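You operate a simulated robot arm through the tools that you are given. There is no shell and no other tool.

Carry out the task below with a simulated robot arm. There is one attempt and no reset: what you move stays moved.

Task
Cool the warm green cover flat in its rack bay to 30 C.
Fine: the green bay; it is at 45 C; a press plate on it, fan on, and fan off after.
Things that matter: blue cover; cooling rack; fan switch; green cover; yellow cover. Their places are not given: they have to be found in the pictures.

It is judged by the outcome, as a careful person would: the job done as asked, and still so three seconds after it is handed in. It fails if anything else is knocked over, pushed out of place, dropped, spilled or broken. A push-on lid holds only when it is set on centred and level and pressed home; a screw cap is set on level and turned clockwise until tight.

Robot
A 7-joint arm with a two-finger parallel gripper, fixed in place. Base frame: the origin is at the foot of the arm, x ahead of it, y to its left, z up; the work surface is at about z = 880. Units: mm, degrees, N and s.
Its first joint turns from -132.0 to 132.0 degrees. Payload 3.91 kg.
Tool frame: the origin (TCP) lies between the finger pads and is the grasp point; the fingertips stand 30 mm ahead of it; z points along the fingers, y is the line along which they close. Largest opening 110 mm; finger width 20, thickness 10; the body of the gripper, 48 by 112 mm, starts 55 mm behind the TCP.
Orientation is told as [roll, pitch, yaw] about the base's x, y, z axes, in that order, counted from this pose: with the fingers straight down and closing along the base's y, the tool's x points along the base's -x, its y along +y and its z along -z.

Tools
- The arm moves only by the tool apply_moves. Its argument "motion" is text: rows parted by semicolons, each of 7 numbers parted by spaces: the shift along the tool's x, y, z in mm, then the turn, a rotation vector about the tool's x, y, z in degrees, then the gripper command, from -1 (shut) to 1 (fully open), values between in proportion. In form: x y z rx ry rz grip; .... A call has 1 to 20 rows; each row is the pose to reach, as a shift and turn from the pose commanded when the call began, along the tool's axes at that moment. Rows are played at 5 a second. More than 50 mm and 8.6 degrees between two rows, or a gripper value outside its range, and nothing of the call is played. A pose out of reach is approached as far as the arm can. The call stops where the force on the tool passes 40 N (or 10 N more than at its start, if that is more) or the arm is blocked; 0.2 s more then pass. The fingers move at their own pace (about 108 mm/s each) and stop on an object; they squeeze with about 41 N. The grip force told is the motor's: it shows also when the fingers shut on nothing. Time passes only in rows, and 0.2 s behind the last, so rows that repeat a pose let the fingers close. The reply holds the time, the measured pose of the TCP, the force on the tool along the base axes, the opening and the grip force, in the units named above and with some noise, with the torque about the TCP (base axes, N m) and any sound that the robot's microphone picked up, and new pictures: "show" is both (left out), scene, wrist or none.
- Cameras (640 x 400 px; columns grow to the right, rows downward): "scene" is fixed at [51.1, 498.9, 1462.7]; the picture's right is [0.74, -0.67, 0.00], its down [-0.33, -0.36, -0.87] and it looks along [0.59, 0.64, -0.49] (base axes); focal length 243 px, centre (320, 200). "wrist" rides on the gripper at [72, 17, -103] in the tool frame; the picture's right is [-0.23, 0.97, 0.00], its down [-0.76, -0.18, -0.62] and it looks along [-0.61, -0.14, 0.78] (tool axes); focal length 222 px, centre (320, 200).
- pixel_to_xyz(camera, pixels): for up to 12 pixels [column, row] of the newest picture of that camera ("zoom" is the newest enlarged one), the place [x, y, z] in the base frame of the surface seen there, good to about 2 mm. The clock stands still meanwhile.
- close_up(camera, box): a new picture of the part [left, top, right, bottom] of that camera's present view, enlarged. The clock stands still meanwhile.
- job_done(): hands the job in; it is judged then, once.

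Unless the task says otherwise, let go and move clear before handing in.

The tools are called after "Call:" as name(argument=value, ...) on one line, values as JSON. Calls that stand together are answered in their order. apply_moves: Moves the arm, as the interface text tells. Its arguments: {"type":"object","properties":{"motion":{"type":"string"},"show":{"type":"string","enum":["both","scene","wrist","none"]}},"required":["motion"]} The other tools are called the same way: pixel_to_xyz (camera, pixels) gives the place of the surface under pixels of a picture; close_up (camera, box) takes an enlarged picture of a part of a camera's view; job_done () hands the job in.

At the start:

```text
clock: 0.0
eef_pos: [385.2, 609.2, 1368.4]
tcp_rot: [0.1, 0.0, -0.1]
contact_force: [-0.2, -0.2, -0.5]
ft_torque: [0.02, -0.04, -0.02]
width: 110.1
gripper_force: 0.0
```

scene: 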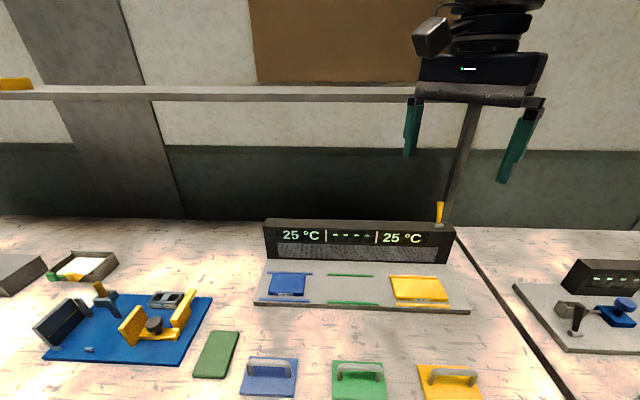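
wrist: 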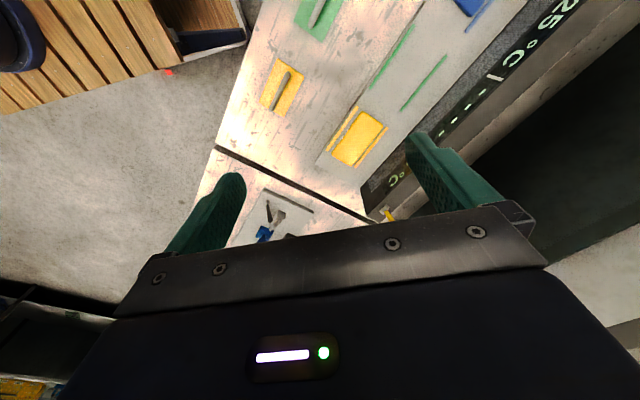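

The scene picture shows the rack with blue and yellow covers in their bays, the middle (green) bay empty, a loose green cover near (216,354), three handled press plates along the bottom, and a yellow lever near (440,212). I'll look closer at these before moving.

Call:
close_up(camera="scene", box=[240, 190, 480, 340])

Call:
close_up(camera="scene", box=[180, 310, 500, 400])

Call:
close_up(camera="scene", box=[0, 230, 240, 380])

Call:
pixel_to_xyz(camera="scene", pixels=[[216, 354], [206, 333], [239, 332], [194, 376], [226, 378], [290, 285], [350, 275], [350, 303], [418, 288], [440, 205], [440, 222], [350, 288]])

```text
2.67 times, centred on (360, 265) of scene
```

zoom: 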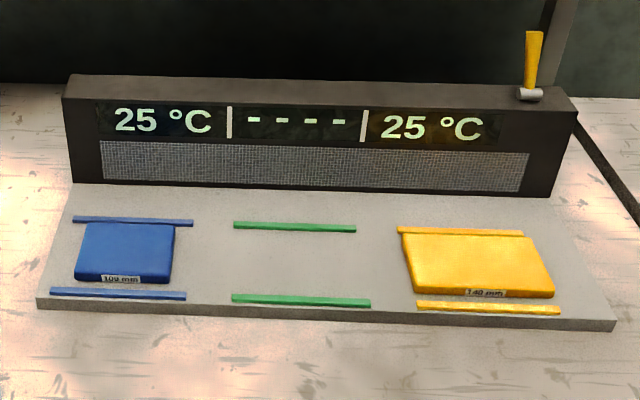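

```text
2.00 times, centred on (340, 355) of scene
```

zoom: 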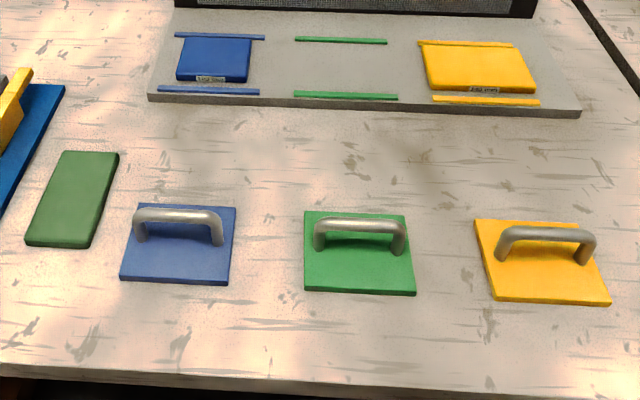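

```text
2.67 times, centred on (120, 305) of scene
```

zoom: 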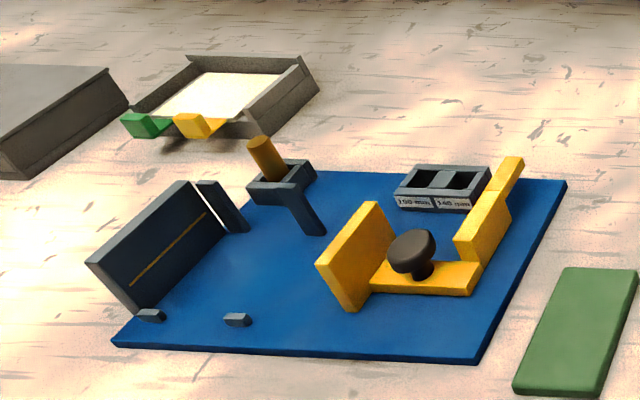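

```text
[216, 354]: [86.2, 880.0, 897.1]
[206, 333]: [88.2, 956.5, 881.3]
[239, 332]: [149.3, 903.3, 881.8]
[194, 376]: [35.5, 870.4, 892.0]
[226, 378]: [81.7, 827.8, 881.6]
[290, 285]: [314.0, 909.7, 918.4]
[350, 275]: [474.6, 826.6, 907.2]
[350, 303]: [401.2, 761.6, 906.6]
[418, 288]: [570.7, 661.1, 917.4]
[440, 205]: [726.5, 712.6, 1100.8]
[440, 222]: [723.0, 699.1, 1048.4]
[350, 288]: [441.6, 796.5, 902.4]
```

The display reads "- - - -" for the middle bay, so it is empty, and the loose green cover lies around (86,880). I'll zoom in on the cover, the green plate, and the lever to get accurate corners.

Call:
close_up(camera="scene", box=[184, 320, 248, 390])

Call:
pixel_to_xyz(camera="zoom", pixels=[[320, 200], [250, 110], [500, 110], [150, 300], [300, 310], [380, 200], [200, 200], [420, 120]])

Call:
close_up(camera="scene", box=[320, 345, 400, 400])

Call:
pixel_to_xyz(camera="zoom", pixels=[[320, 200], [190, 140], [330, 150], [450, 150], [170, 250], [470, 250], [320, 300], [320, 250]])

Call:
close_up(camera="scene", box=[410, 190, 470, 240])

Call:
pixel_to_xyz(camera="zoom", pixels=[[320, 200], [320, 120], [320, 150], [310, 280], [300, 300]])

Call:
close_up(camera="scene", box=[310, 260, 400, 316])

Call:
close_up(camera="scene", box=[500, 240, 640, 380])

```text
5.71 times, centred on (216, 355) of scene
```

zoom: 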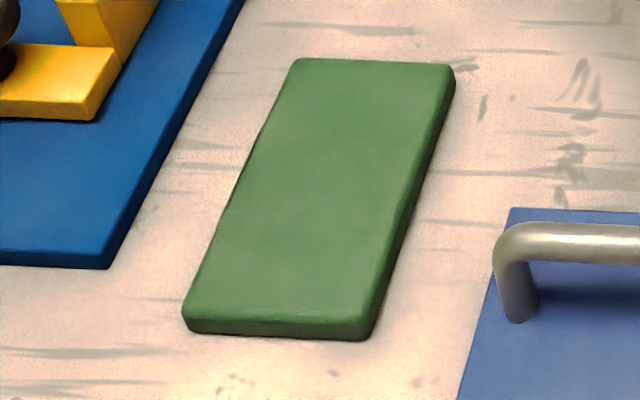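

```text
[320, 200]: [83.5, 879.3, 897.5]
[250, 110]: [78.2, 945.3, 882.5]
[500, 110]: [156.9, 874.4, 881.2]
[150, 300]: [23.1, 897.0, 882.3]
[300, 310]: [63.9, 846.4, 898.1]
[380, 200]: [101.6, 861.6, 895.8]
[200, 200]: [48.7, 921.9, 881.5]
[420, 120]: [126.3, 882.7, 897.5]
```

```text
7.27 times, centred on (360, 372) of scene
```

zoom: 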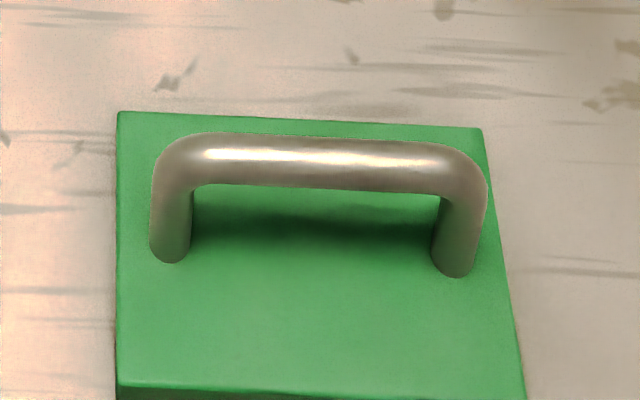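

```text
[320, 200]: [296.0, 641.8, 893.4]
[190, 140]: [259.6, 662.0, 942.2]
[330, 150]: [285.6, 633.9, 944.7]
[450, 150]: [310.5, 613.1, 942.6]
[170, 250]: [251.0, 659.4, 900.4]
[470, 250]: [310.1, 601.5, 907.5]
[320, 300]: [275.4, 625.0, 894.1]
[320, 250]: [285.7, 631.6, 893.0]
```

```text
8.00 times, centred on (440, 215) of scene
```

zoom: 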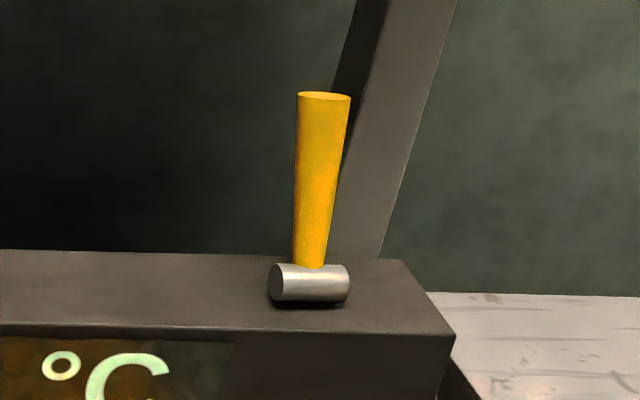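

```text
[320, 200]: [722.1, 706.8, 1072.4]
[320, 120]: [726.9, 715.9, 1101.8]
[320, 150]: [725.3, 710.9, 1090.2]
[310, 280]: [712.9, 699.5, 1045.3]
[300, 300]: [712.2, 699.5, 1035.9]
```

```text
7.11 times, centred on (355, 288) of scene
```

zoom: 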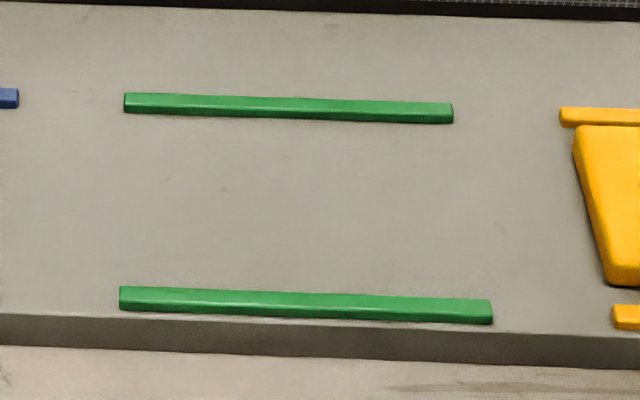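

```text
2.86 times, centred on (570, 310) of scene
```

zoom: 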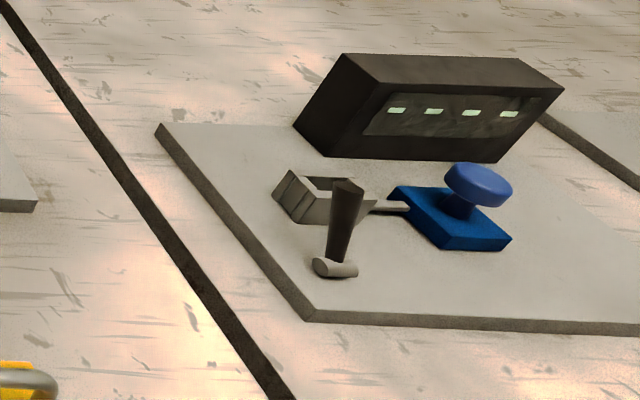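

The green cover measures about 100 × 65 mm with its long axis perpendicular to the rack. I'll measure the rails and the other two covers to see how covers sit in their bays.

Call:
close_up(camera="scene", box=[310, 260, 400, 316])

Call:
pixel_to_xyz(camera="zoom", pixels=[[127, 100], [285, 103], [450, 109], [123, 295], [300, 302], [489, 309], [127, 120], [450, 132], [123, 278], [489, 290], [300, 200], [300, 328]])

Call:
close_up(camera="scene", box=[250, 260, 330, 316])

Call:
pixel_to_xyz(camera="zoom", pixels=[[320, 200], [200, 110], [410, 110], [190, 240], [410, 240]])

Call:
close_up(camera="scene", box=[380, 260, 470, 316])

Call:
pixel_to_xyz(camera="zoom", pixels=[[320, 200], [120, 130], [400, 140], [140, 240], [450, 250]])

```text
7.11 times, centred on (355, 288) of scene
```

zoom: 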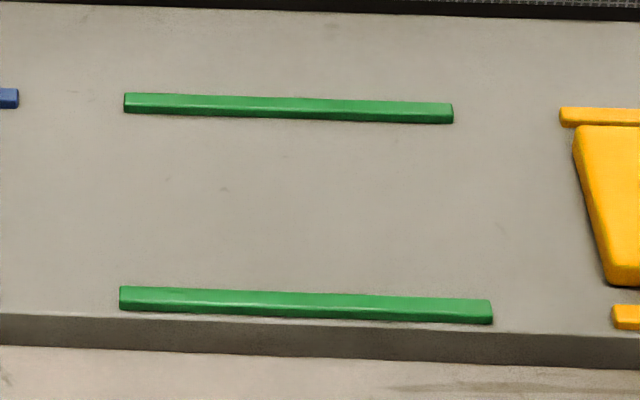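

```text
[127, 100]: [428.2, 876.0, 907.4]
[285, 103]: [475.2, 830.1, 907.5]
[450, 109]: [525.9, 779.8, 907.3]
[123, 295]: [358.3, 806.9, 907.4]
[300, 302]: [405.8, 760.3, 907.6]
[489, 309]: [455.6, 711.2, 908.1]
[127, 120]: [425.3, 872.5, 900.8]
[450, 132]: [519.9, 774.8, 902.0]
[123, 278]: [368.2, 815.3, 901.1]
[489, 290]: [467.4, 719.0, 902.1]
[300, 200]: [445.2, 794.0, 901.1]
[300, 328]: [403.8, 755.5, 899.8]
```

```text
7.14 times, centred on (290, 288) of scene
```

zoom: 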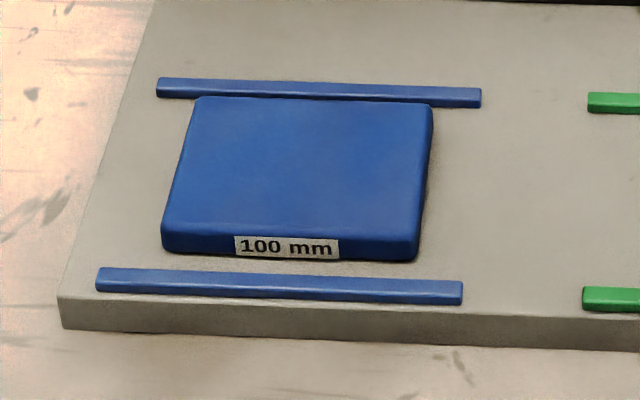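

```text
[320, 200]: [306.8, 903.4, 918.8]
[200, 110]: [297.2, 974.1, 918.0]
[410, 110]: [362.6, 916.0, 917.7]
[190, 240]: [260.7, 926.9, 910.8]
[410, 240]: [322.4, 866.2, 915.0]
```

```text
7.11 times, centred on (425, 288) of scene
```

zoom: 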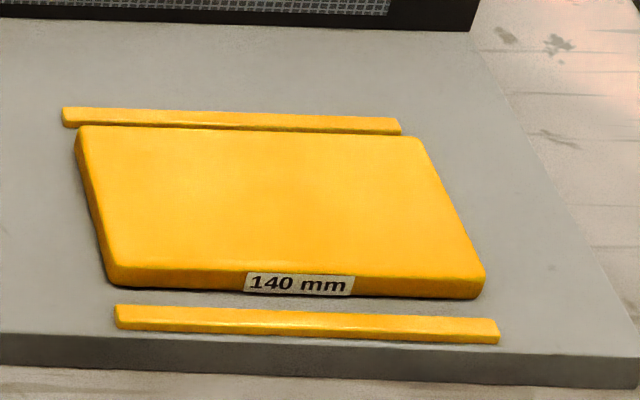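

```text
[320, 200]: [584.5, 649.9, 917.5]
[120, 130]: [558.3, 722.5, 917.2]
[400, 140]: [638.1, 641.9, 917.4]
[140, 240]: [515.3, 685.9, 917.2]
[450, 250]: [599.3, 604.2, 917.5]
```

Covers sit with their long side along the rails (rail direction about −44.5°). Clear width between rails is about 80 mm, rack top is z≈901, and the bay centre is about (442, 793). The green cover must be turned 90°, so I'll move above it with the fingers across its 65 mm side and look with the wrist camera.

Call:
apply_moves(motion="24.6 22.6 18 0 0 -3.8 1; 49.2 45.2 36 0 0 -7.6 1; 73.8 67.8 54 0 0 -11.4 1; 98.4 90.4 72 0 0 -15.2 1; 123 113 90 0 0 -19 1; 147.6 135.6 108 0 0 -22.8 1; 172.2 158.2 126 0 0 -26.6 1; 196.8 180.8 144 0 0 -30.4 1; 221.4 203.4 162 0 0 -34.2 1; 246 226 180 0 0 -38 1; 270.6 248.6 198 0 0 -41.8 1; 295.2 271.2 216 0 0 -45.5 1")

```text
clock: 2.6
eef_pos: [90.4, 880.9, 1153.5]
tcp_rot: [0.1, -0.2, 45.5]
contact_force: [0.4, -1.1, 0.7]
ft_torque: [0.02, 0.04, 0.01]
width: 109.9
gripper_force: 0.1
```

scene: 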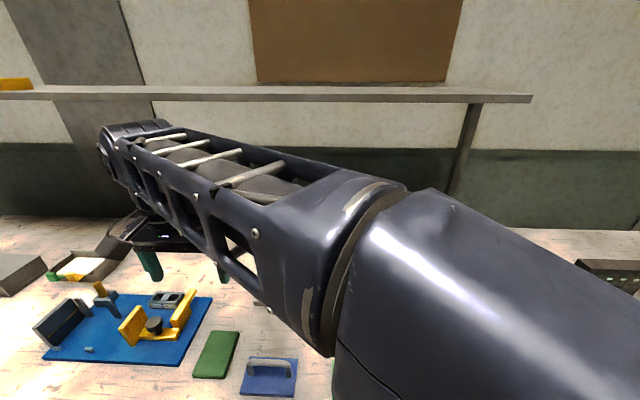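
wrist: 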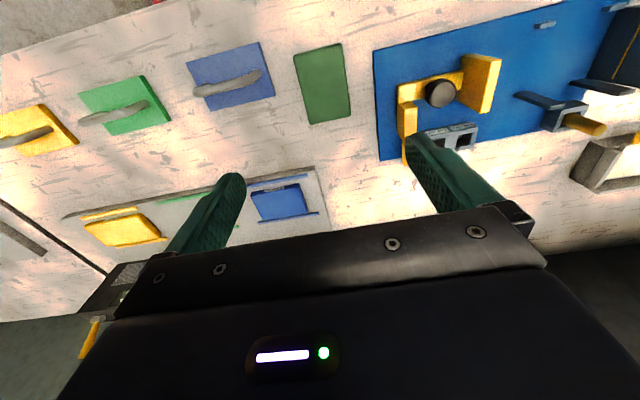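

The arm is above the cover, and the wrist view shows the green cover at about (322,82). I'll measure its corners from this side.

Call:
close_up(camera="wrist", box=[270, 30, 380, 140])

Call:
pixel_to_xyz(camera="wrist", pixels=[[322, 82], [297, 55], [340, 47], [311, 122], [348, 113], [320, 52], [328, 116]])

```text
3.64 times, centred on (325, 85) of wrist
```

zoom: 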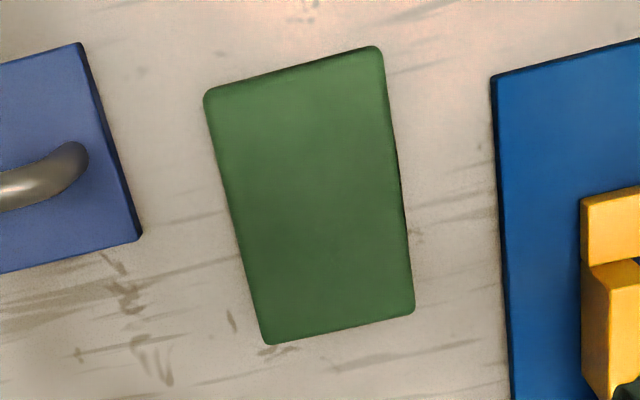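

```text
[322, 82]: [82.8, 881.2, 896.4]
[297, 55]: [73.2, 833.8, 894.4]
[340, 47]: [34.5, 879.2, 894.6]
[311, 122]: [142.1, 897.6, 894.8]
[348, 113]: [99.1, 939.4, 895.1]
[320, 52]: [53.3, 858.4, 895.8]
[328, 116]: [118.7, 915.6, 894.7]
```

The close-up shows all four corners of the cover. I'll query points just inside the edges to find the centre, sizes and angle.

Call:
pixel_to_xyz(camera="zoom", pixels=[[208, 97], [374, 52], [410, 307], [270, 339], [290, 72], [340, 325], [236, 215], [394, 180], [310, 195], [200, 200], [440, 180], [290, 50]])

```text
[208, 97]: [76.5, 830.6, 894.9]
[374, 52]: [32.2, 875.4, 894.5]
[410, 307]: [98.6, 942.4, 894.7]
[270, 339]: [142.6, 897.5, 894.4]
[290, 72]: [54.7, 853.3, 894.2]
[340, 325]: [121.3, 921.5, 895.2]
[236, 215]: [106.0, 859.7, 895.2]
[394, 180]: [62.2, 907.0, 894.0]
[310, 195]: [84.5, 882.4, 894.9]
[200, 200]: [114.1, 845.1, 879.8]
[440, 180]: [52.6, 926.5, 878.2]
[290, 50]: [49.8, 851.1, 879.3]
```

Cover centre is about (88, 885) at z≈896, size about 65 × 98 mm, long axis at 45°. Its neighbours are about 40 mm away on each side, so I'll open to about 85 mm only and descend to a checking height. I'm also checking the heights of nearby fixtures.

Call:
pixel_to_xyz(camera="scene", pixels=[[192, 292], [154, 320], [128, 312], [200, 340], [267, 363], [285, 365], [252, 362]])

Call:
apply_moves(motion="-0.4 1.2 38 0 0 0.2 0.55; -0.9 2.4 76 0 0 0.3 0.55; -1.3 3.5 115 0 0 0.5 0.55; -1.7 4.6 153 0 0 0.5 0.55; -1.7 4.6 153 0 0 0.5 0.55")

```text
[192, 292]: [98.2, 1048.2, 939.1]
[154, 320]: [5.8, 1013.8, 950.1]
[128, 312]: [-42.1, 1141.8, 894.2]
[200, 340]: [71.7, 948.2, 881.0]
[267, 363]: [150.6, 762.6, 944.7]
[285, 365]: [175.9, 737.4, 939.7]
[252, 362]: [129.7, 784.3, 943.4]
```

```text
clock: 3.8
eef_pos: [87.8, 884.2, 999.9]
tcp_rot: [0.0, 0.0, 45.1]
contact_force: [0.1, 0.0, 1.7]
ft_torque: [0.0, -0.03, 0.01]
width: 85.1
gripper_force: 0.1
```

scene: 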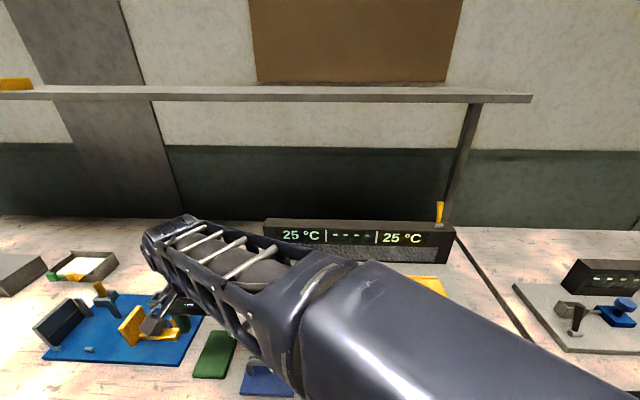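
wrist: 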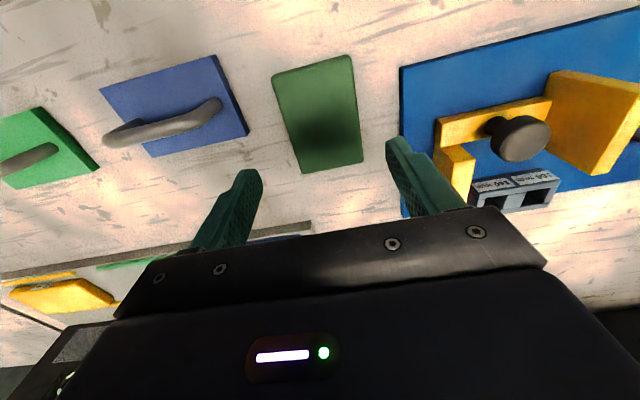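

The cover now sits between the fingers; its diagonals cross near (323,123), and I predict the tool axis at (320,124). I'll verify by querying the corners again.

Call:
close_up(camera="wrist", box=[240, 40, 400, 200])

Call:
pixel_to_xyz(camera="wrist", pixels=[[274, 77], [348, 57], [361, 158], [304, 171], [323, 123], [286, 123], [356, 108]])

```text
2.50 times, centred on (320, 120) of wrist
```

zoom: 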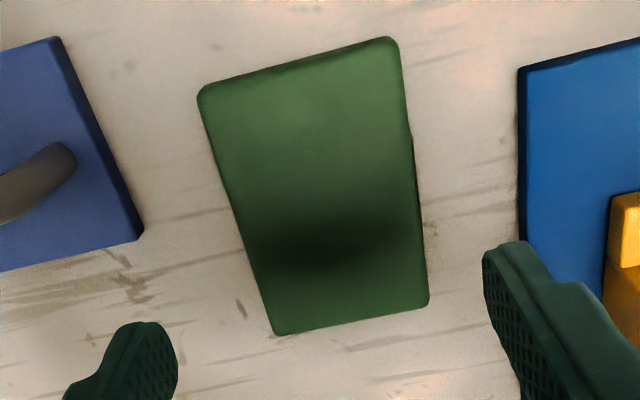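

```text
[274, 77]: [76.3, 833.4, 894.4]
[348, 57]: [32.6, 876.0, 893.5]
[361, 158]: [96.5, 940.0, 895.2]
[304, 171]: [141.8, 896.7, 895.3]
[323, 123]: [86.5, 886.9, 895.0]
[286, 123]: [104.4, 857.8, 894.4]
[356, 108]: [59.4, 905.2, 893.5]
```

The cover centre is confirmed at about (87, 886.5) and I'm within 2 mm. I'll descend so the fingertips sit about 9 mm above the table (they must clear the rail tops later), then close.

Call:
apply_moves(motion="-0.5 1.9 30 0 0 0 0.55; -0.5 1.9 60 0 0 0 0.55; -0.5 1.9 75 0 0 0 0.55; -0.5 1.9 81 0 0 0 0.55; -0.5 1.9 81 0 0 0 0.55")

```text
clock: 5.0
eef_pos: [87.9, 886.5, 918.4]
tcp_rot: [0.1, 0.0, 45.1]
contact_force: [-1.0, 0.7, -0.8]
ft_torque: [0.0, 0.01, 0.01]
width: 85.3
gripper_force: 0.1
```

scene: 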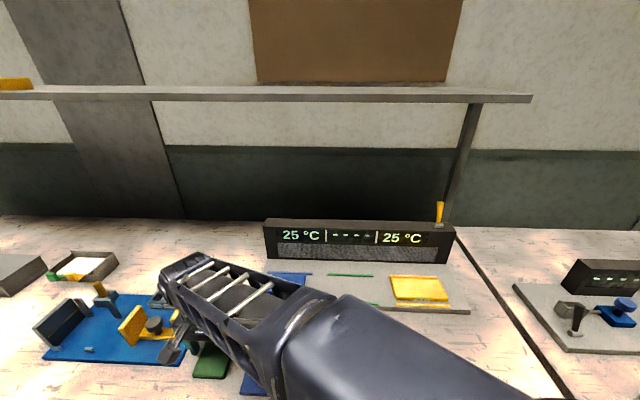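
wrist: 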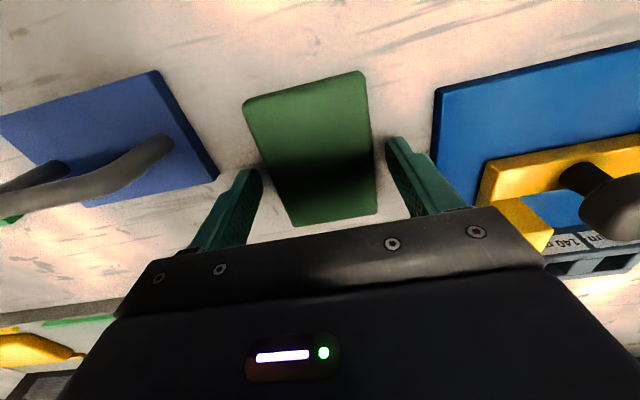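

The cover sits between the two fingertips at about (315,150) with clear gaps on both sides and no contact. I'll close the fingers.

Call:
apply_moves(motion="0 0 0 0 0 0 0.3; 0 0 0 0 0 0 -0.2; 0 0 0 0 0 0 -1; 0 0 0 0 0 0 -1; 0 0 0 0 0 0 -1")

```text
clock: 6.2
eef_pos: [86.9, 885.9, 919.1]
tcp_rot: [0.0, 0.0, 45.0]
contact_force: [0.1, 0.3, 0.0]
ft_torque: [0.0, 0.01, -0.01]
width: 69.0
gripper_force: 40.7
```

scene: 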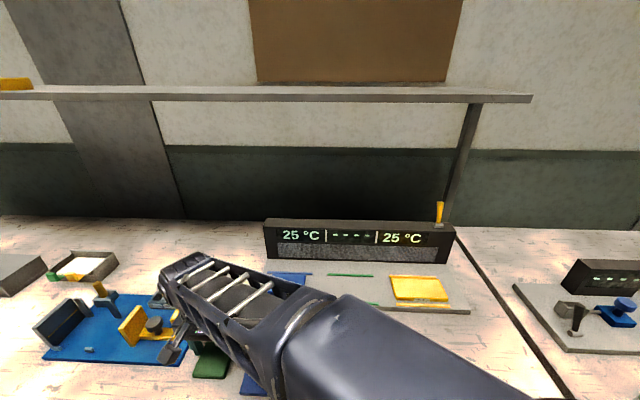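
wrist: 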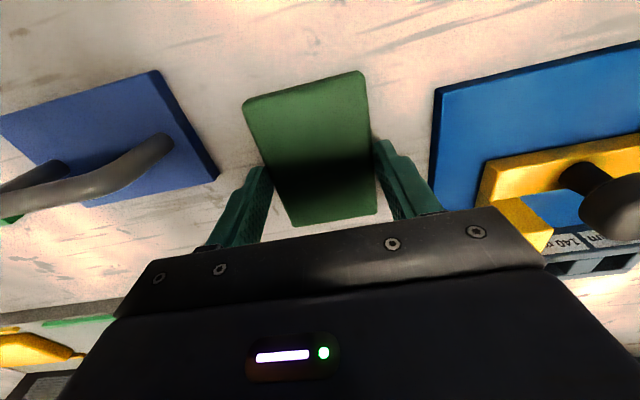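

The grip holds at 69 mm width with 41 N. I'll lift straight up and check that the cover comes with the fingers.

Call:
apply_moves(motion="0 0 -10 0 0 0 -1; 0 0 -30 0 0 0 -1; 0 0 -60 0 0 0 -1; 0 0 -100 0 0 0 -1; 0 0 -140 0 0 0 -1; 0 0 -140 0 0 0 -1")

```text
clock: 7.6
eef_pos: [88.2, 883.8, 1058.8]
tcp_rot: [0.0, 0.0, 45.1]
contact_force: [0.1, -0.6, 0.1]
ft_torque: [0.01, 0.0, 0.04]
width: 0.2
gripper_force: 37.6
```

scene: 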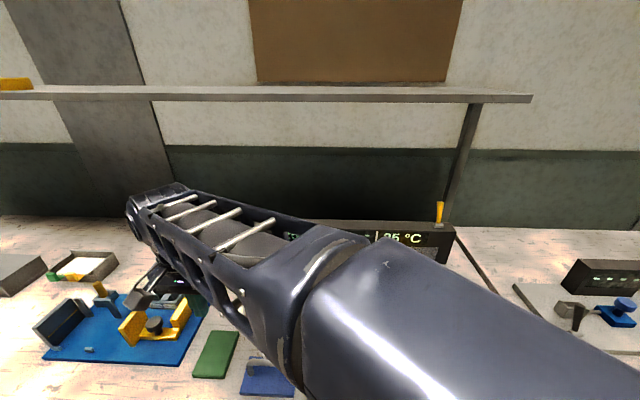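
wrist: 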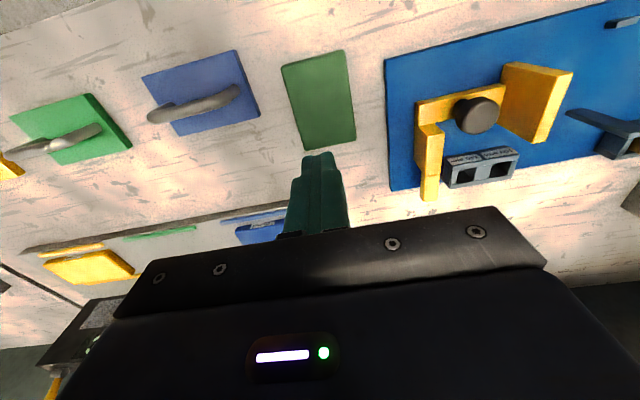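

The width fell to 0 and the wrist view shows the cover still on the table at (318,100): the shallow grip slipped off. I'll check it hasn't shifted and then grip it by its 100 mm length instead, deep on the end faces. That way the fingers also stay clear of the rails when placing.

Call:
close_up(camera="wrist", box=[260, 30, 380, 170])

Call:
apply_moves(motion="0 0 0 0 0 -8 0; 0 0 0 0 0 -16 1; 0 0 0 0 0 -24 1; 0 0 0 0 0 -32 1; 0 0 0 0 0 -40 1; 0 0 0 0 0 -48 1; 0 0 0 0 0 -56 1; 0 0 0 0 0 -64 1; 0 0 0 0 0 -72 1; 0 0 0 0 0 -80 1; 0 0 0 0 0 -88 1; 0 0 0 0 0 -90 1; 0 0 0 0 0 -90 1")

```text
2.86 times, centred on (320, 100) of wrist
```

zoom: 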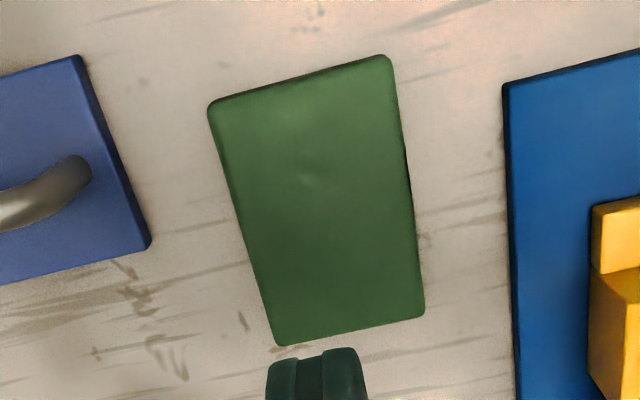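

```text
clock: 10.4
eef_pos: [86.9, 887.2, 1058.7]
tcp_rot: [0.0, 0.0, 135.0]
contact_force: [0.9, 0.2, 0.4]
ft_torque: [0.02, 0.0, -0.01]
width: 110.1
gripper_force: 0.1
```

scene: 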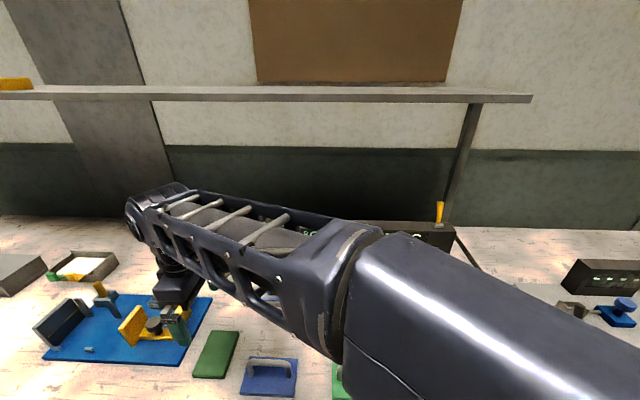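
wrist: 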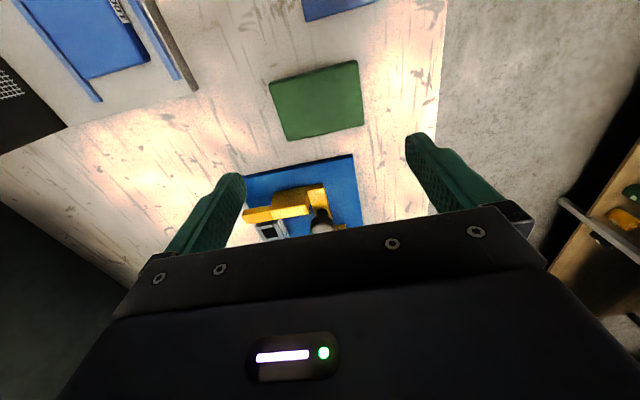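

The wrist now faces the other way (yaw 135) with the cover at about (318,100), in place. I'll measure its corners again from this viewpoint.

Call:
close_up(camera="wrist", box=[250, 40, 390, 160])

Call:
pixel_to_xyz(camera="zoom", pixels=[[320, 200]])

```text
3.33 times, centred on (320, 100) of wrist
```

zoom: 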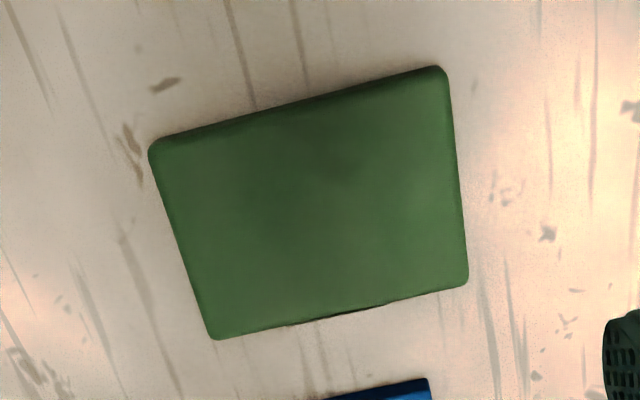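

```text
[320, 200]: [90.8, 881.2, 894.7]
```

Call:
pixel_to_xyz(camera="zoom", pixels=[[158, 153], [440, 75], [463, 282], [214, 334], [300, 112], [340, 308], [184, 240], [454, 180], [176, 240], [460, 180]])

```text
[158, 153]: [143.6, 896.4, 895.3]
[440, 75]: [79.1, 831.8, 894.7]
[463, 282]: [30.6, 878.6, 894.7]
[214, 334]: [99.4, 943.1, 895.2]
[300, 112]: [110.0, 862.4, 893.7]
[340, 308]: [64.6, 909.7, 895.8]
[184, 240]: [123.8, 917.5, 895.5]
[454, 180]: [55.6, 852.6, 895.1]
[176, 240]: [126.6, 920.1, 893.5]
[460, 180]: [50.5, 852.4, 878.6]
```

From this side the centre is about (88, 887) and the length about 100 mm, so roughly 5 mm clearance per finger at full opening. I'll lower to just above the cover top and check both finger gaps.

Call:
apply_moves(motion="0 -1.0 40 0 0 0 1; 0 -1.0 80 0 0 0 1; 0 -1.0 110 0 0 0 1; 0 -1.0 121 0 0 0 1; 0 -1.0 121 0 0 0 1", show="wrist")

Call:
close_up(camera="wrist", box=[200, 60, 460, 220])

```text
clock: 11.6
eef_pos: [86.5, 886.7, 936.7]
tcp_rot: [0.0, 0.0, 135.0]
contact_force: [0.3, -0.4, -0.1]
ft_torque: [0.01, 0.0, -0.02]
width: 109.8
gripper_force: 0.1
```

wrist: 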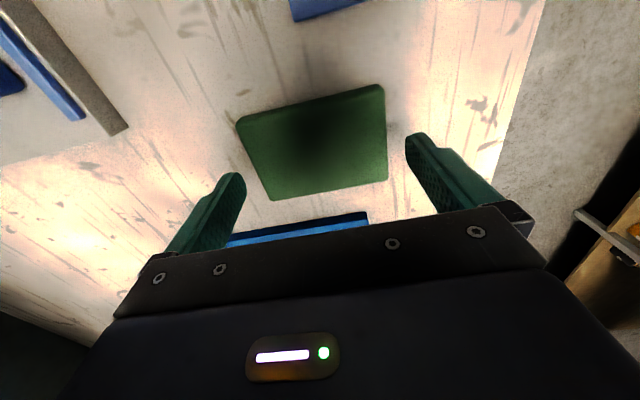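

```text
2.46 times, centred on (330, 140) of wrist
```

zoom: 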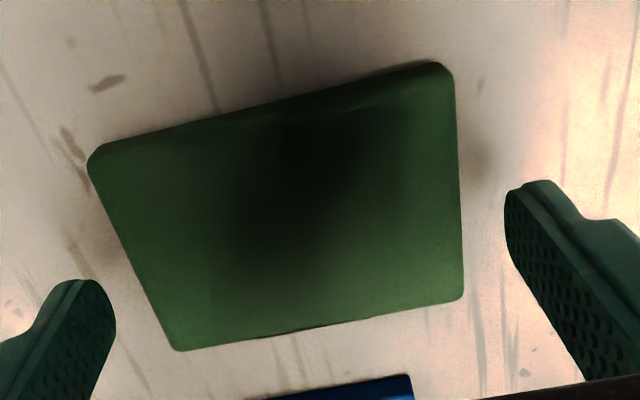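

Projecting the tool's ±50 mm points puts them at (391,140) and (255,169). The cover's edges are at about (386,140) and (258,169), so it is centred within 1 mm. I'll descend to fingertips about 4 mm above the table and close.

Call:
apply_moves(motion="0 0 8 0 0 0 1; 0 0 16 0 0 0 1; 0 0 22.5 0 0 0 1; 0 0 22.5 0 0 0 1; 0 0 22.5 0 0 0 -1; 0 0 22.5 0 0 0 -1; 0 0 22.5 0 0 0 -1; 0 0 22.5 0 0 0 -1")

```text
clock: 13.4
eef_pos: [86.8, 886.6, 914.6]
tcp_rot: [0.0, 0.1, 135.0]
contact_force: [-0.9, 0.1, 2.3]
ft_torque: [-0.08, 0.09, 0.0]
width: 98.8
gripper_force: 41.2
```

scene: 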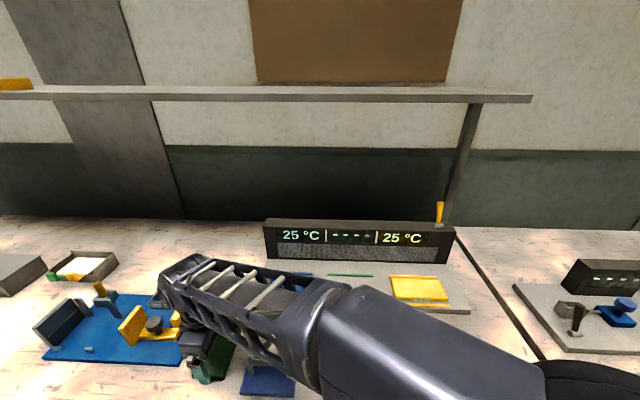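
wrist: 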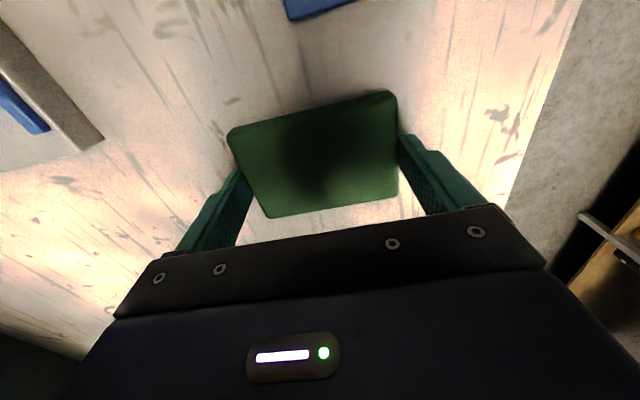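

The fingers closed on the ends at 98.8 mm. I'll lift gently and watch that the width holds.

Call:
apply_moves(motion="0 0 -4 0 0 0 -1; 0 0 -10 0 0 0 -1; 0 0 -20 0 0 0 -1; 0 0 -35 0 0 0 -1; 0 0 -35 0 0 0 -1")

```text
clock: 14.6
eef_pos: [87.0, 888.0, 949.2]
tcp_rot: [0.0, -0.1, 135.1]
contact_force: [0.6, 0.1, -0.8]
ft_torque: [0.02, -0.04, 0.01]
width: 98.9
gripper_force: 41.0
```

scene: 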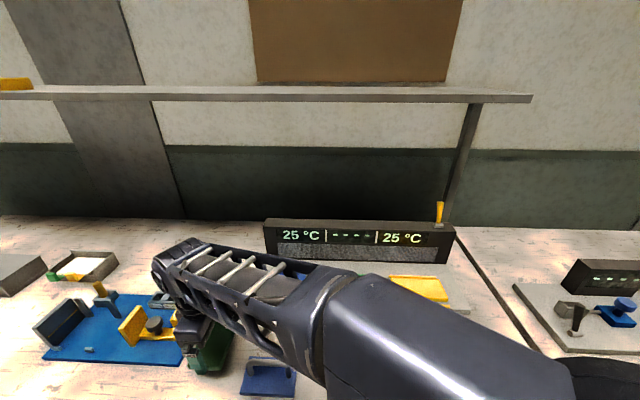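
wrist: 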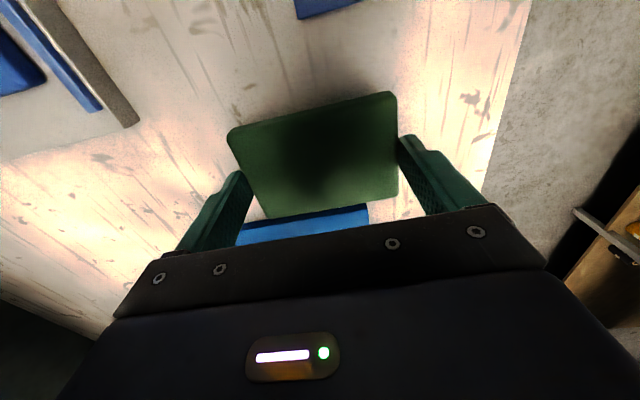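

The cover is lifted, level and held at 98.9 mm. I'll raise it, carry it over the rack to above the green bay (442, 793.5) and turn it 90° to align with the rails.

Call:
apply_moves(motion="0 0 -35 0 0 0 -1; 0 0 -75 0 0 0 -1; 0 0 -111 0 0 0 -1; 22.7 -13.2 -111 0 0 6.4 -1; 45.3 -26.4 -111 0 0 12.8 -1; 68 -39.5 -111 0 0 19.2 -1; 90.6 -52.7 -111 0 0 25.6 -1; 113.3 -65.9 -111 0 0 32 -1; 135.9 -79.1 -111 0 0 38.4 -1; 158.6 -92.3 -111 0 0 44.8 -1; 181.2 -105.4 -111 0 0 51.2 -1; 203.9 -118.6 -111 0 0 57.6 -1; 226.5 -131.8 -111 0 0 64 -1; 249.2 -145 -111 0 0 70.4 -1; 271.8 -158.1 -111 0 0 76.8 -1; 294.5 -171.3 -111 0 0 83.2 -1; 317.1 -184.5 -111 0 0 89.6 -1; 317.1 -184.5 -111 0 0 89.6 -1")

```text
clock: 18.4
eef_pos: [441.2, 794.3, 1061.3]
tcp_rot: [-0.1, -0.2, 45.4]
contact_force: [0.4, 0.0, -1.5]
ft_torque: [-0.03, 0.03, -0.02]
width: 98.7
gripper_force: 41.0
```

scene: 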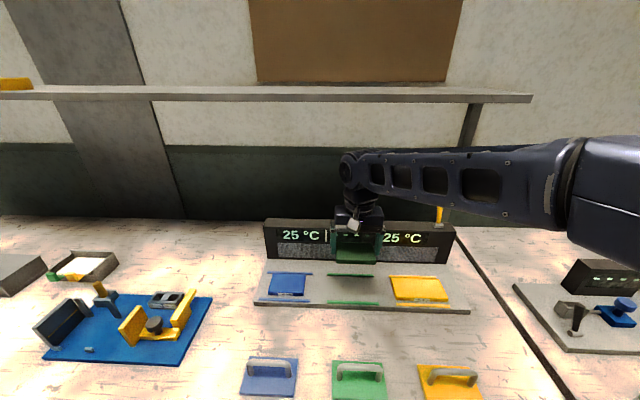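
wrist: 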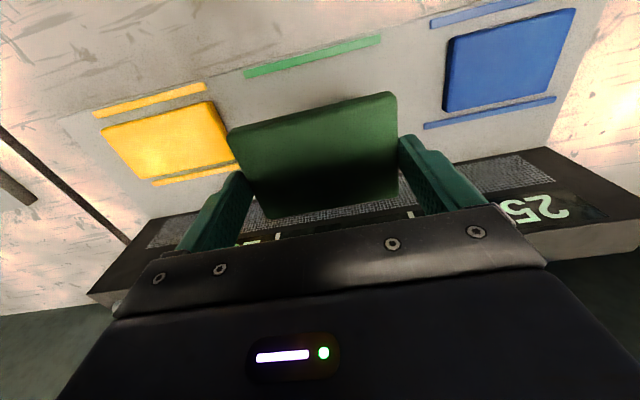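

The cover is above the green bay and level, with width 98.7 mm. Before lowering, I'll check how close the display panel is behind the bay and re-measure the rails from the wrist view.

Call:
pixel_to_xyz(camera="scene", pixels=[[290, 250], [420, 250], [300, 222], [400, 225], [300, 265], [410, 268], [350, 275], [350, 303]])

Call:
pixel_to_xyz(camera="wrist", pixels=[[247, 73], [312, 57], [379, 40], [155, 105], [480, 20], [260, 100], [110, 125], [225, 112], [470, 60]])

Call:
close_up(camera="scene", box=[290, 200, 440, 320])

```text
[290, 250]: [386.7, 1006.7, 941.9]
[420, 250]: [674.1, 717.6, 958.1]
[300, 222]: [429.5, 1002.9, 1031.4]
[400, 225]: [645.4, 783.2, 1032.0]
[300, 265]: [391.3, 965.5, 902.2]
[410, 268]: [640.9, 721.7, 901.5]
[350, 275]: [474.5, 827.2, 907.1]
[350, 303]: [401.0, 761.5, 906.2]
```

```text
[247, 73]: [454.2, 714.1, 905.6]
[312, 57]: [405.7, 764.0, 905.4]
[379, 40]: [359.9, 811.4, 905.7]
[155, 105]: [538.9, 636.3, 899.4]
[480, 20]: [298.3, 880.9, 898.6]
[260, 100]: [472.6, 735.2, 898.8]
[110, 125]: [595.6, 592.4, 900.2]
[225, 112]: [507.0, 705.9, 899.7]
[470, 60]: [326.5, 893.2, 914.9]
```

```text
3.33 times, centred on (365, 260) of scene
```

zoom: 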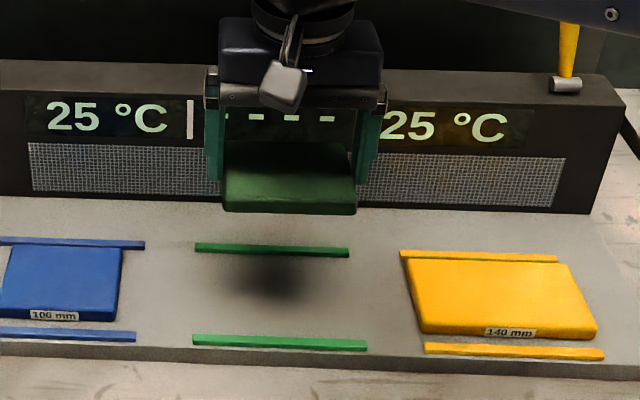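

The panel is 110 mm behind the bay centre, so there's ample clearance, and both cameras agree on the rail positions. I'll lower to just above the rack floor.

Call:
apply_moves(motion="0 0 40 0 0 0 -1; 0 0 80 0 0 0 -1; 0 0 105 0 0 0 -1; 0 0 115 0 0 0 -1; 0 0 122 0 0 0 -1; 0 0 122 0 0 0 -1")

Call:
close_up(camera="scene", box=[290, 200, 440, 320])

```text
clock: 19.8
eef_pos: [443.0, 794.7, 936.4]
tcp_rot: [0.1, 0.0, 45.4]
contact_force: [-0.3, -0.2, -0.2]
ft_torque: [-0.01, -0.04, 0.02]
width: 98.7
gripper_force: 41.0
```

scene: 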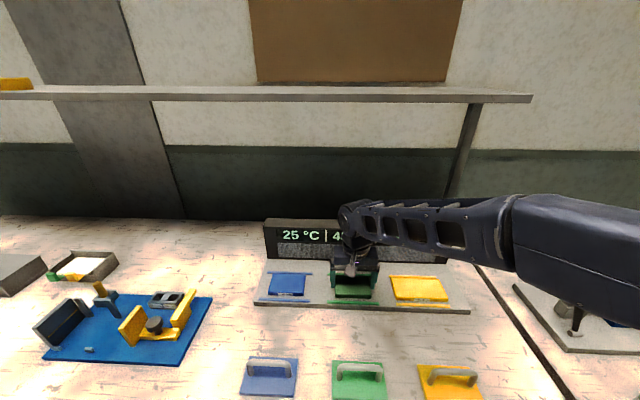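
wrist: 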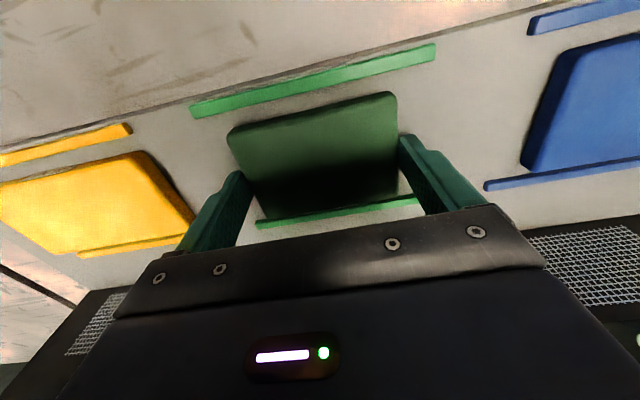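

```text
3.33 times, centred on (365, 260) of scene
```

zoom: 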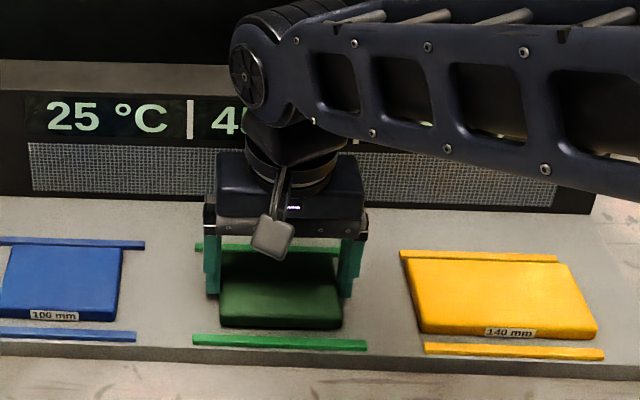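

The cover is just above the rack floor and the display already shows "4…" for the middle bay. I'll lower the last 2 mm and check for contact.

Call:
apply_moves(motion="0 0 0.8 0 0 0 -1; 0 0 1.5 0 0 0 -1; 0 0 1.5 0 0 0 -1", show="wrist")

```text
clock: 20.6
eef_pos: [441.0, 793.2, 935.5]
tcp_rot: [0.0, 0.0, 45.5]
contact_force: [-0.9, 0.2, -1.6]
ft_torque: [0.02, 0.0, -0.02]
width: 99.2
gripper_force: 40.8
```

wrist: 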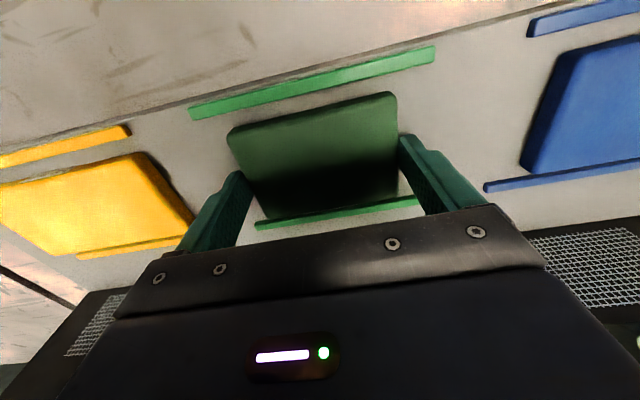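

No contact force is evident yet at z=935.5. I'll lower another millimetre at a time.

Call:
apply_moves(motion="0 0 0.5 0 0 0 -1; 0 0 1 0 0 0 -1; 0 0 1 0 0 0 -1", show="none")

Call:
apply_moves(motion="0 0 0.5 0 0 0 -1; 0 0 1 0 0 0 -1; 0 0 1 0 0 0 -1", show="none")

```text
clock: 21.4
eef_pos: [442.5, 794.3, 935.8]
tcp_rot: [0.0, 0.0, 45.4]
contact_force: [0.9, -0.3, -0.3]
ft_torque: [0.01, -0.01, 0.01]
width: 98.8
gripper_force: 41.3
```

```text
clock: 22.2
eef_pos: [441.4, 793.9, 934.1]
tcp_rot: [0.0, -0.1, 45.6]
contact_force: [-0.6, 1.6, 3.2]
ft_torque: [0.14, 0.13, -0.03]
width: 98.9
gripper_force: 40.8
```

The vertical force of 3.2 N with a small torque shows the cover touching the rack floor. I'll release it and rise straight up.

Call:
apply_moves(motion="0 0 0 0 0 0 -0.6; 0 0 0 0 0 0 1; 0 0 0 0 0 0 1; 0 0 0 0 0 0 1; 0 0 -10 0 0 0 1; 0 0 -30 0 0 0 1; 0 0 -65 0 0 0 1; 0 0 -110 0 0 0 1; 0 0 -150 0 0 0 1; 0 0 -150 0 0 0 1")

Call:
close_up(camera="scene", box=[290, 200, 440, 320])

```text
clock: 24.4
eef_pos: [441.0, 793.7, 1084.1]
tcp_rot: [0.1, 0.0, 45.4]
contact_force: [0.3, -1.0, -0.4]
ft_torque: [0.02, -0.01, 0.01]
width: 110.0
gripper_force: 0.0
```

scene: 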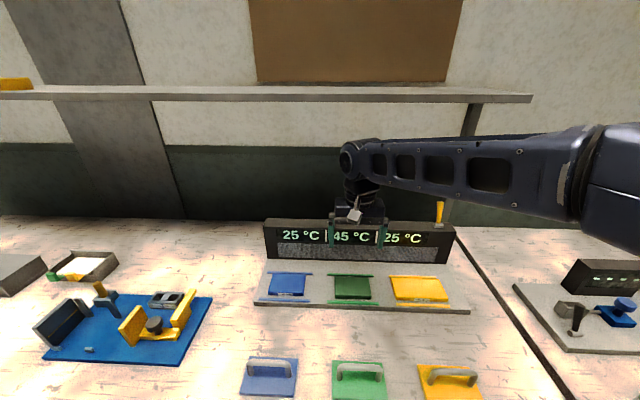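
wrist: 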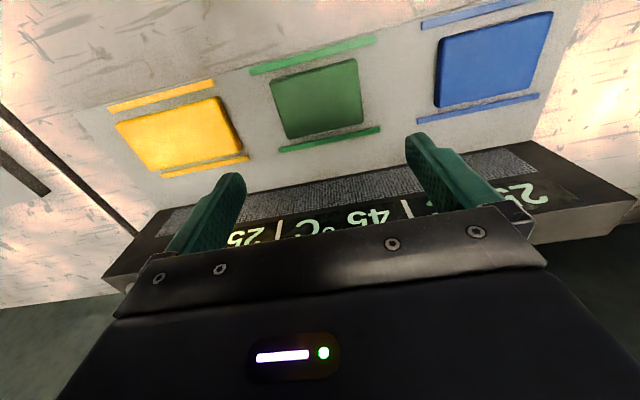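

```text
3.33 times, centred on (365, 260) of scene
```

zoom: 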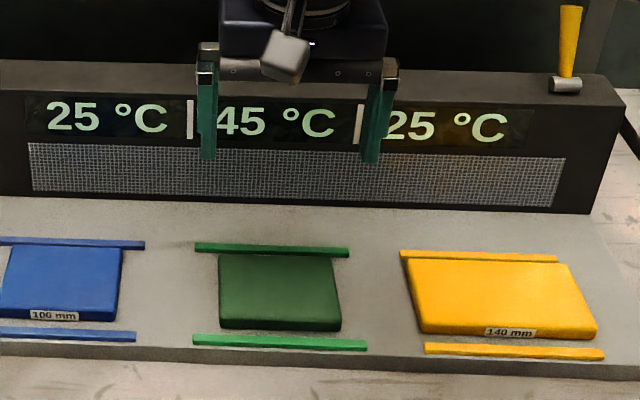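

The green cover is in its bay, centred between its rails, and the display reads 25 / 45 / 25 °C. Next I'll go above the green press plate, turning the gripper so it closes across the plate's handle bar.

Call:
apply_moves(motion="18.6 -0.1 0 0 0 -7.5 0.5; 37.2 -0.2 0 0 0 -15 0; 55.8 -0.3 0 0 0 -22.5 0; 74.4 -0.4 0 0 0 -30 0; 93 -0.5 0 0 0 -37.5 0; 111.6 -0.6 0 0 0 -45 0; 130.2 -0.7 0 0 0 -52.5 0; 148.8 -0.8 0 0 0 -60 0; 167.4 -0.9 0 0 0 -67.5 0; 186 -1 0 0 0 -75 0; 204.6 -1.1 0 0 0 -82.5 0; 223.2 -1.2 0 0 0 -90 0; 223.2 -1.2 0 0 0 -90 0")

```text
clock: 27.2
eef_pos: [286.8, 634.0, 1083.2]
tcp_rot: [0.0, 0.0, 135.5]
contact_force: [0.8, 0.8, -0.1]
ft_torque: [-0.02, 0.01, 0.03]
width: 55.1
gripper_force: 0.0
```

scene: 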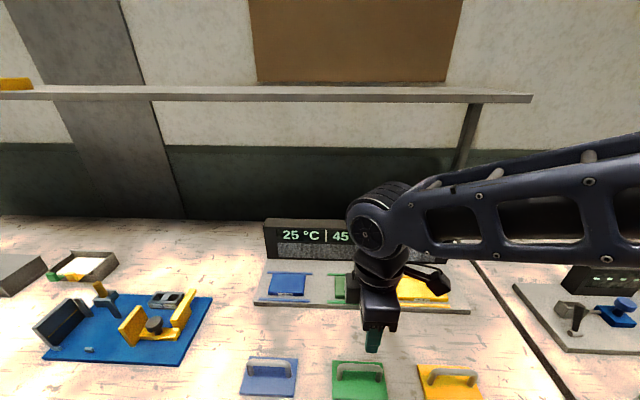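
wrist: 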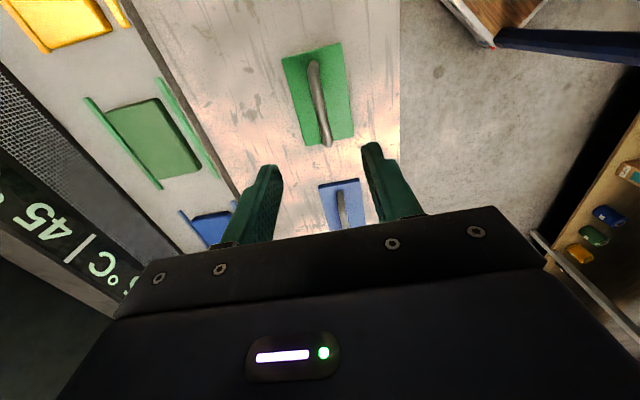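

The green plate appears at (320,95) in the wrist view with its handle running between the fingers' closing line. I'll measure the plate corners and the handle bar.

Call:
close_up(camera="wrist", box=[260, 30, 380, 160])

Call:
pixel_to_xyz(camera="wrist", pixels=[[284, 59], [340, 45], [351, 135], [306, 145], [313, 66], [318, 95], [326, 137], [320, 110], [298, 100], [335, 90]])

```text
3.08 times, centred on (320, 95) of wrist
```

zoom: 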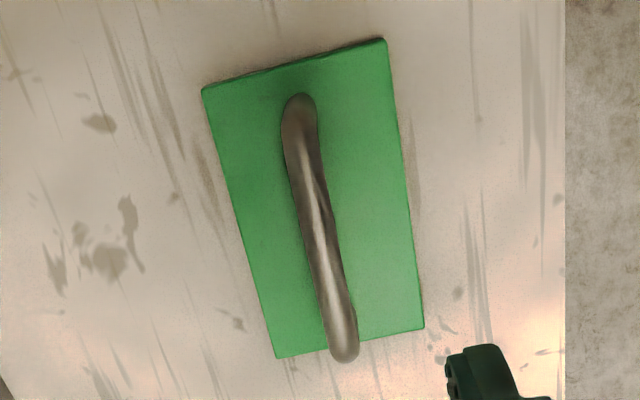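

```text
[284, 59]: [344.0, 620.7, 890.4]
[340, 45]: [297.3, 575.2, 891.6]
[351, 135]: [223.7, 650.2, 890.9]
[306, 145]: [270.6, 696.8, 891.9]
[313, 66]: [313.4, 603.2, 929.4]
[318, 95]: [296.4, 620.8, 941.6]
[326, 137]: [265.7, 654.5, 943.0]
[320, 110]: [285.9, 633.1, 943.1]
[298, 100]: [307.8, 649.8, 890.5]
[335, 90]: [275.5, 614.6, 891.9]
```

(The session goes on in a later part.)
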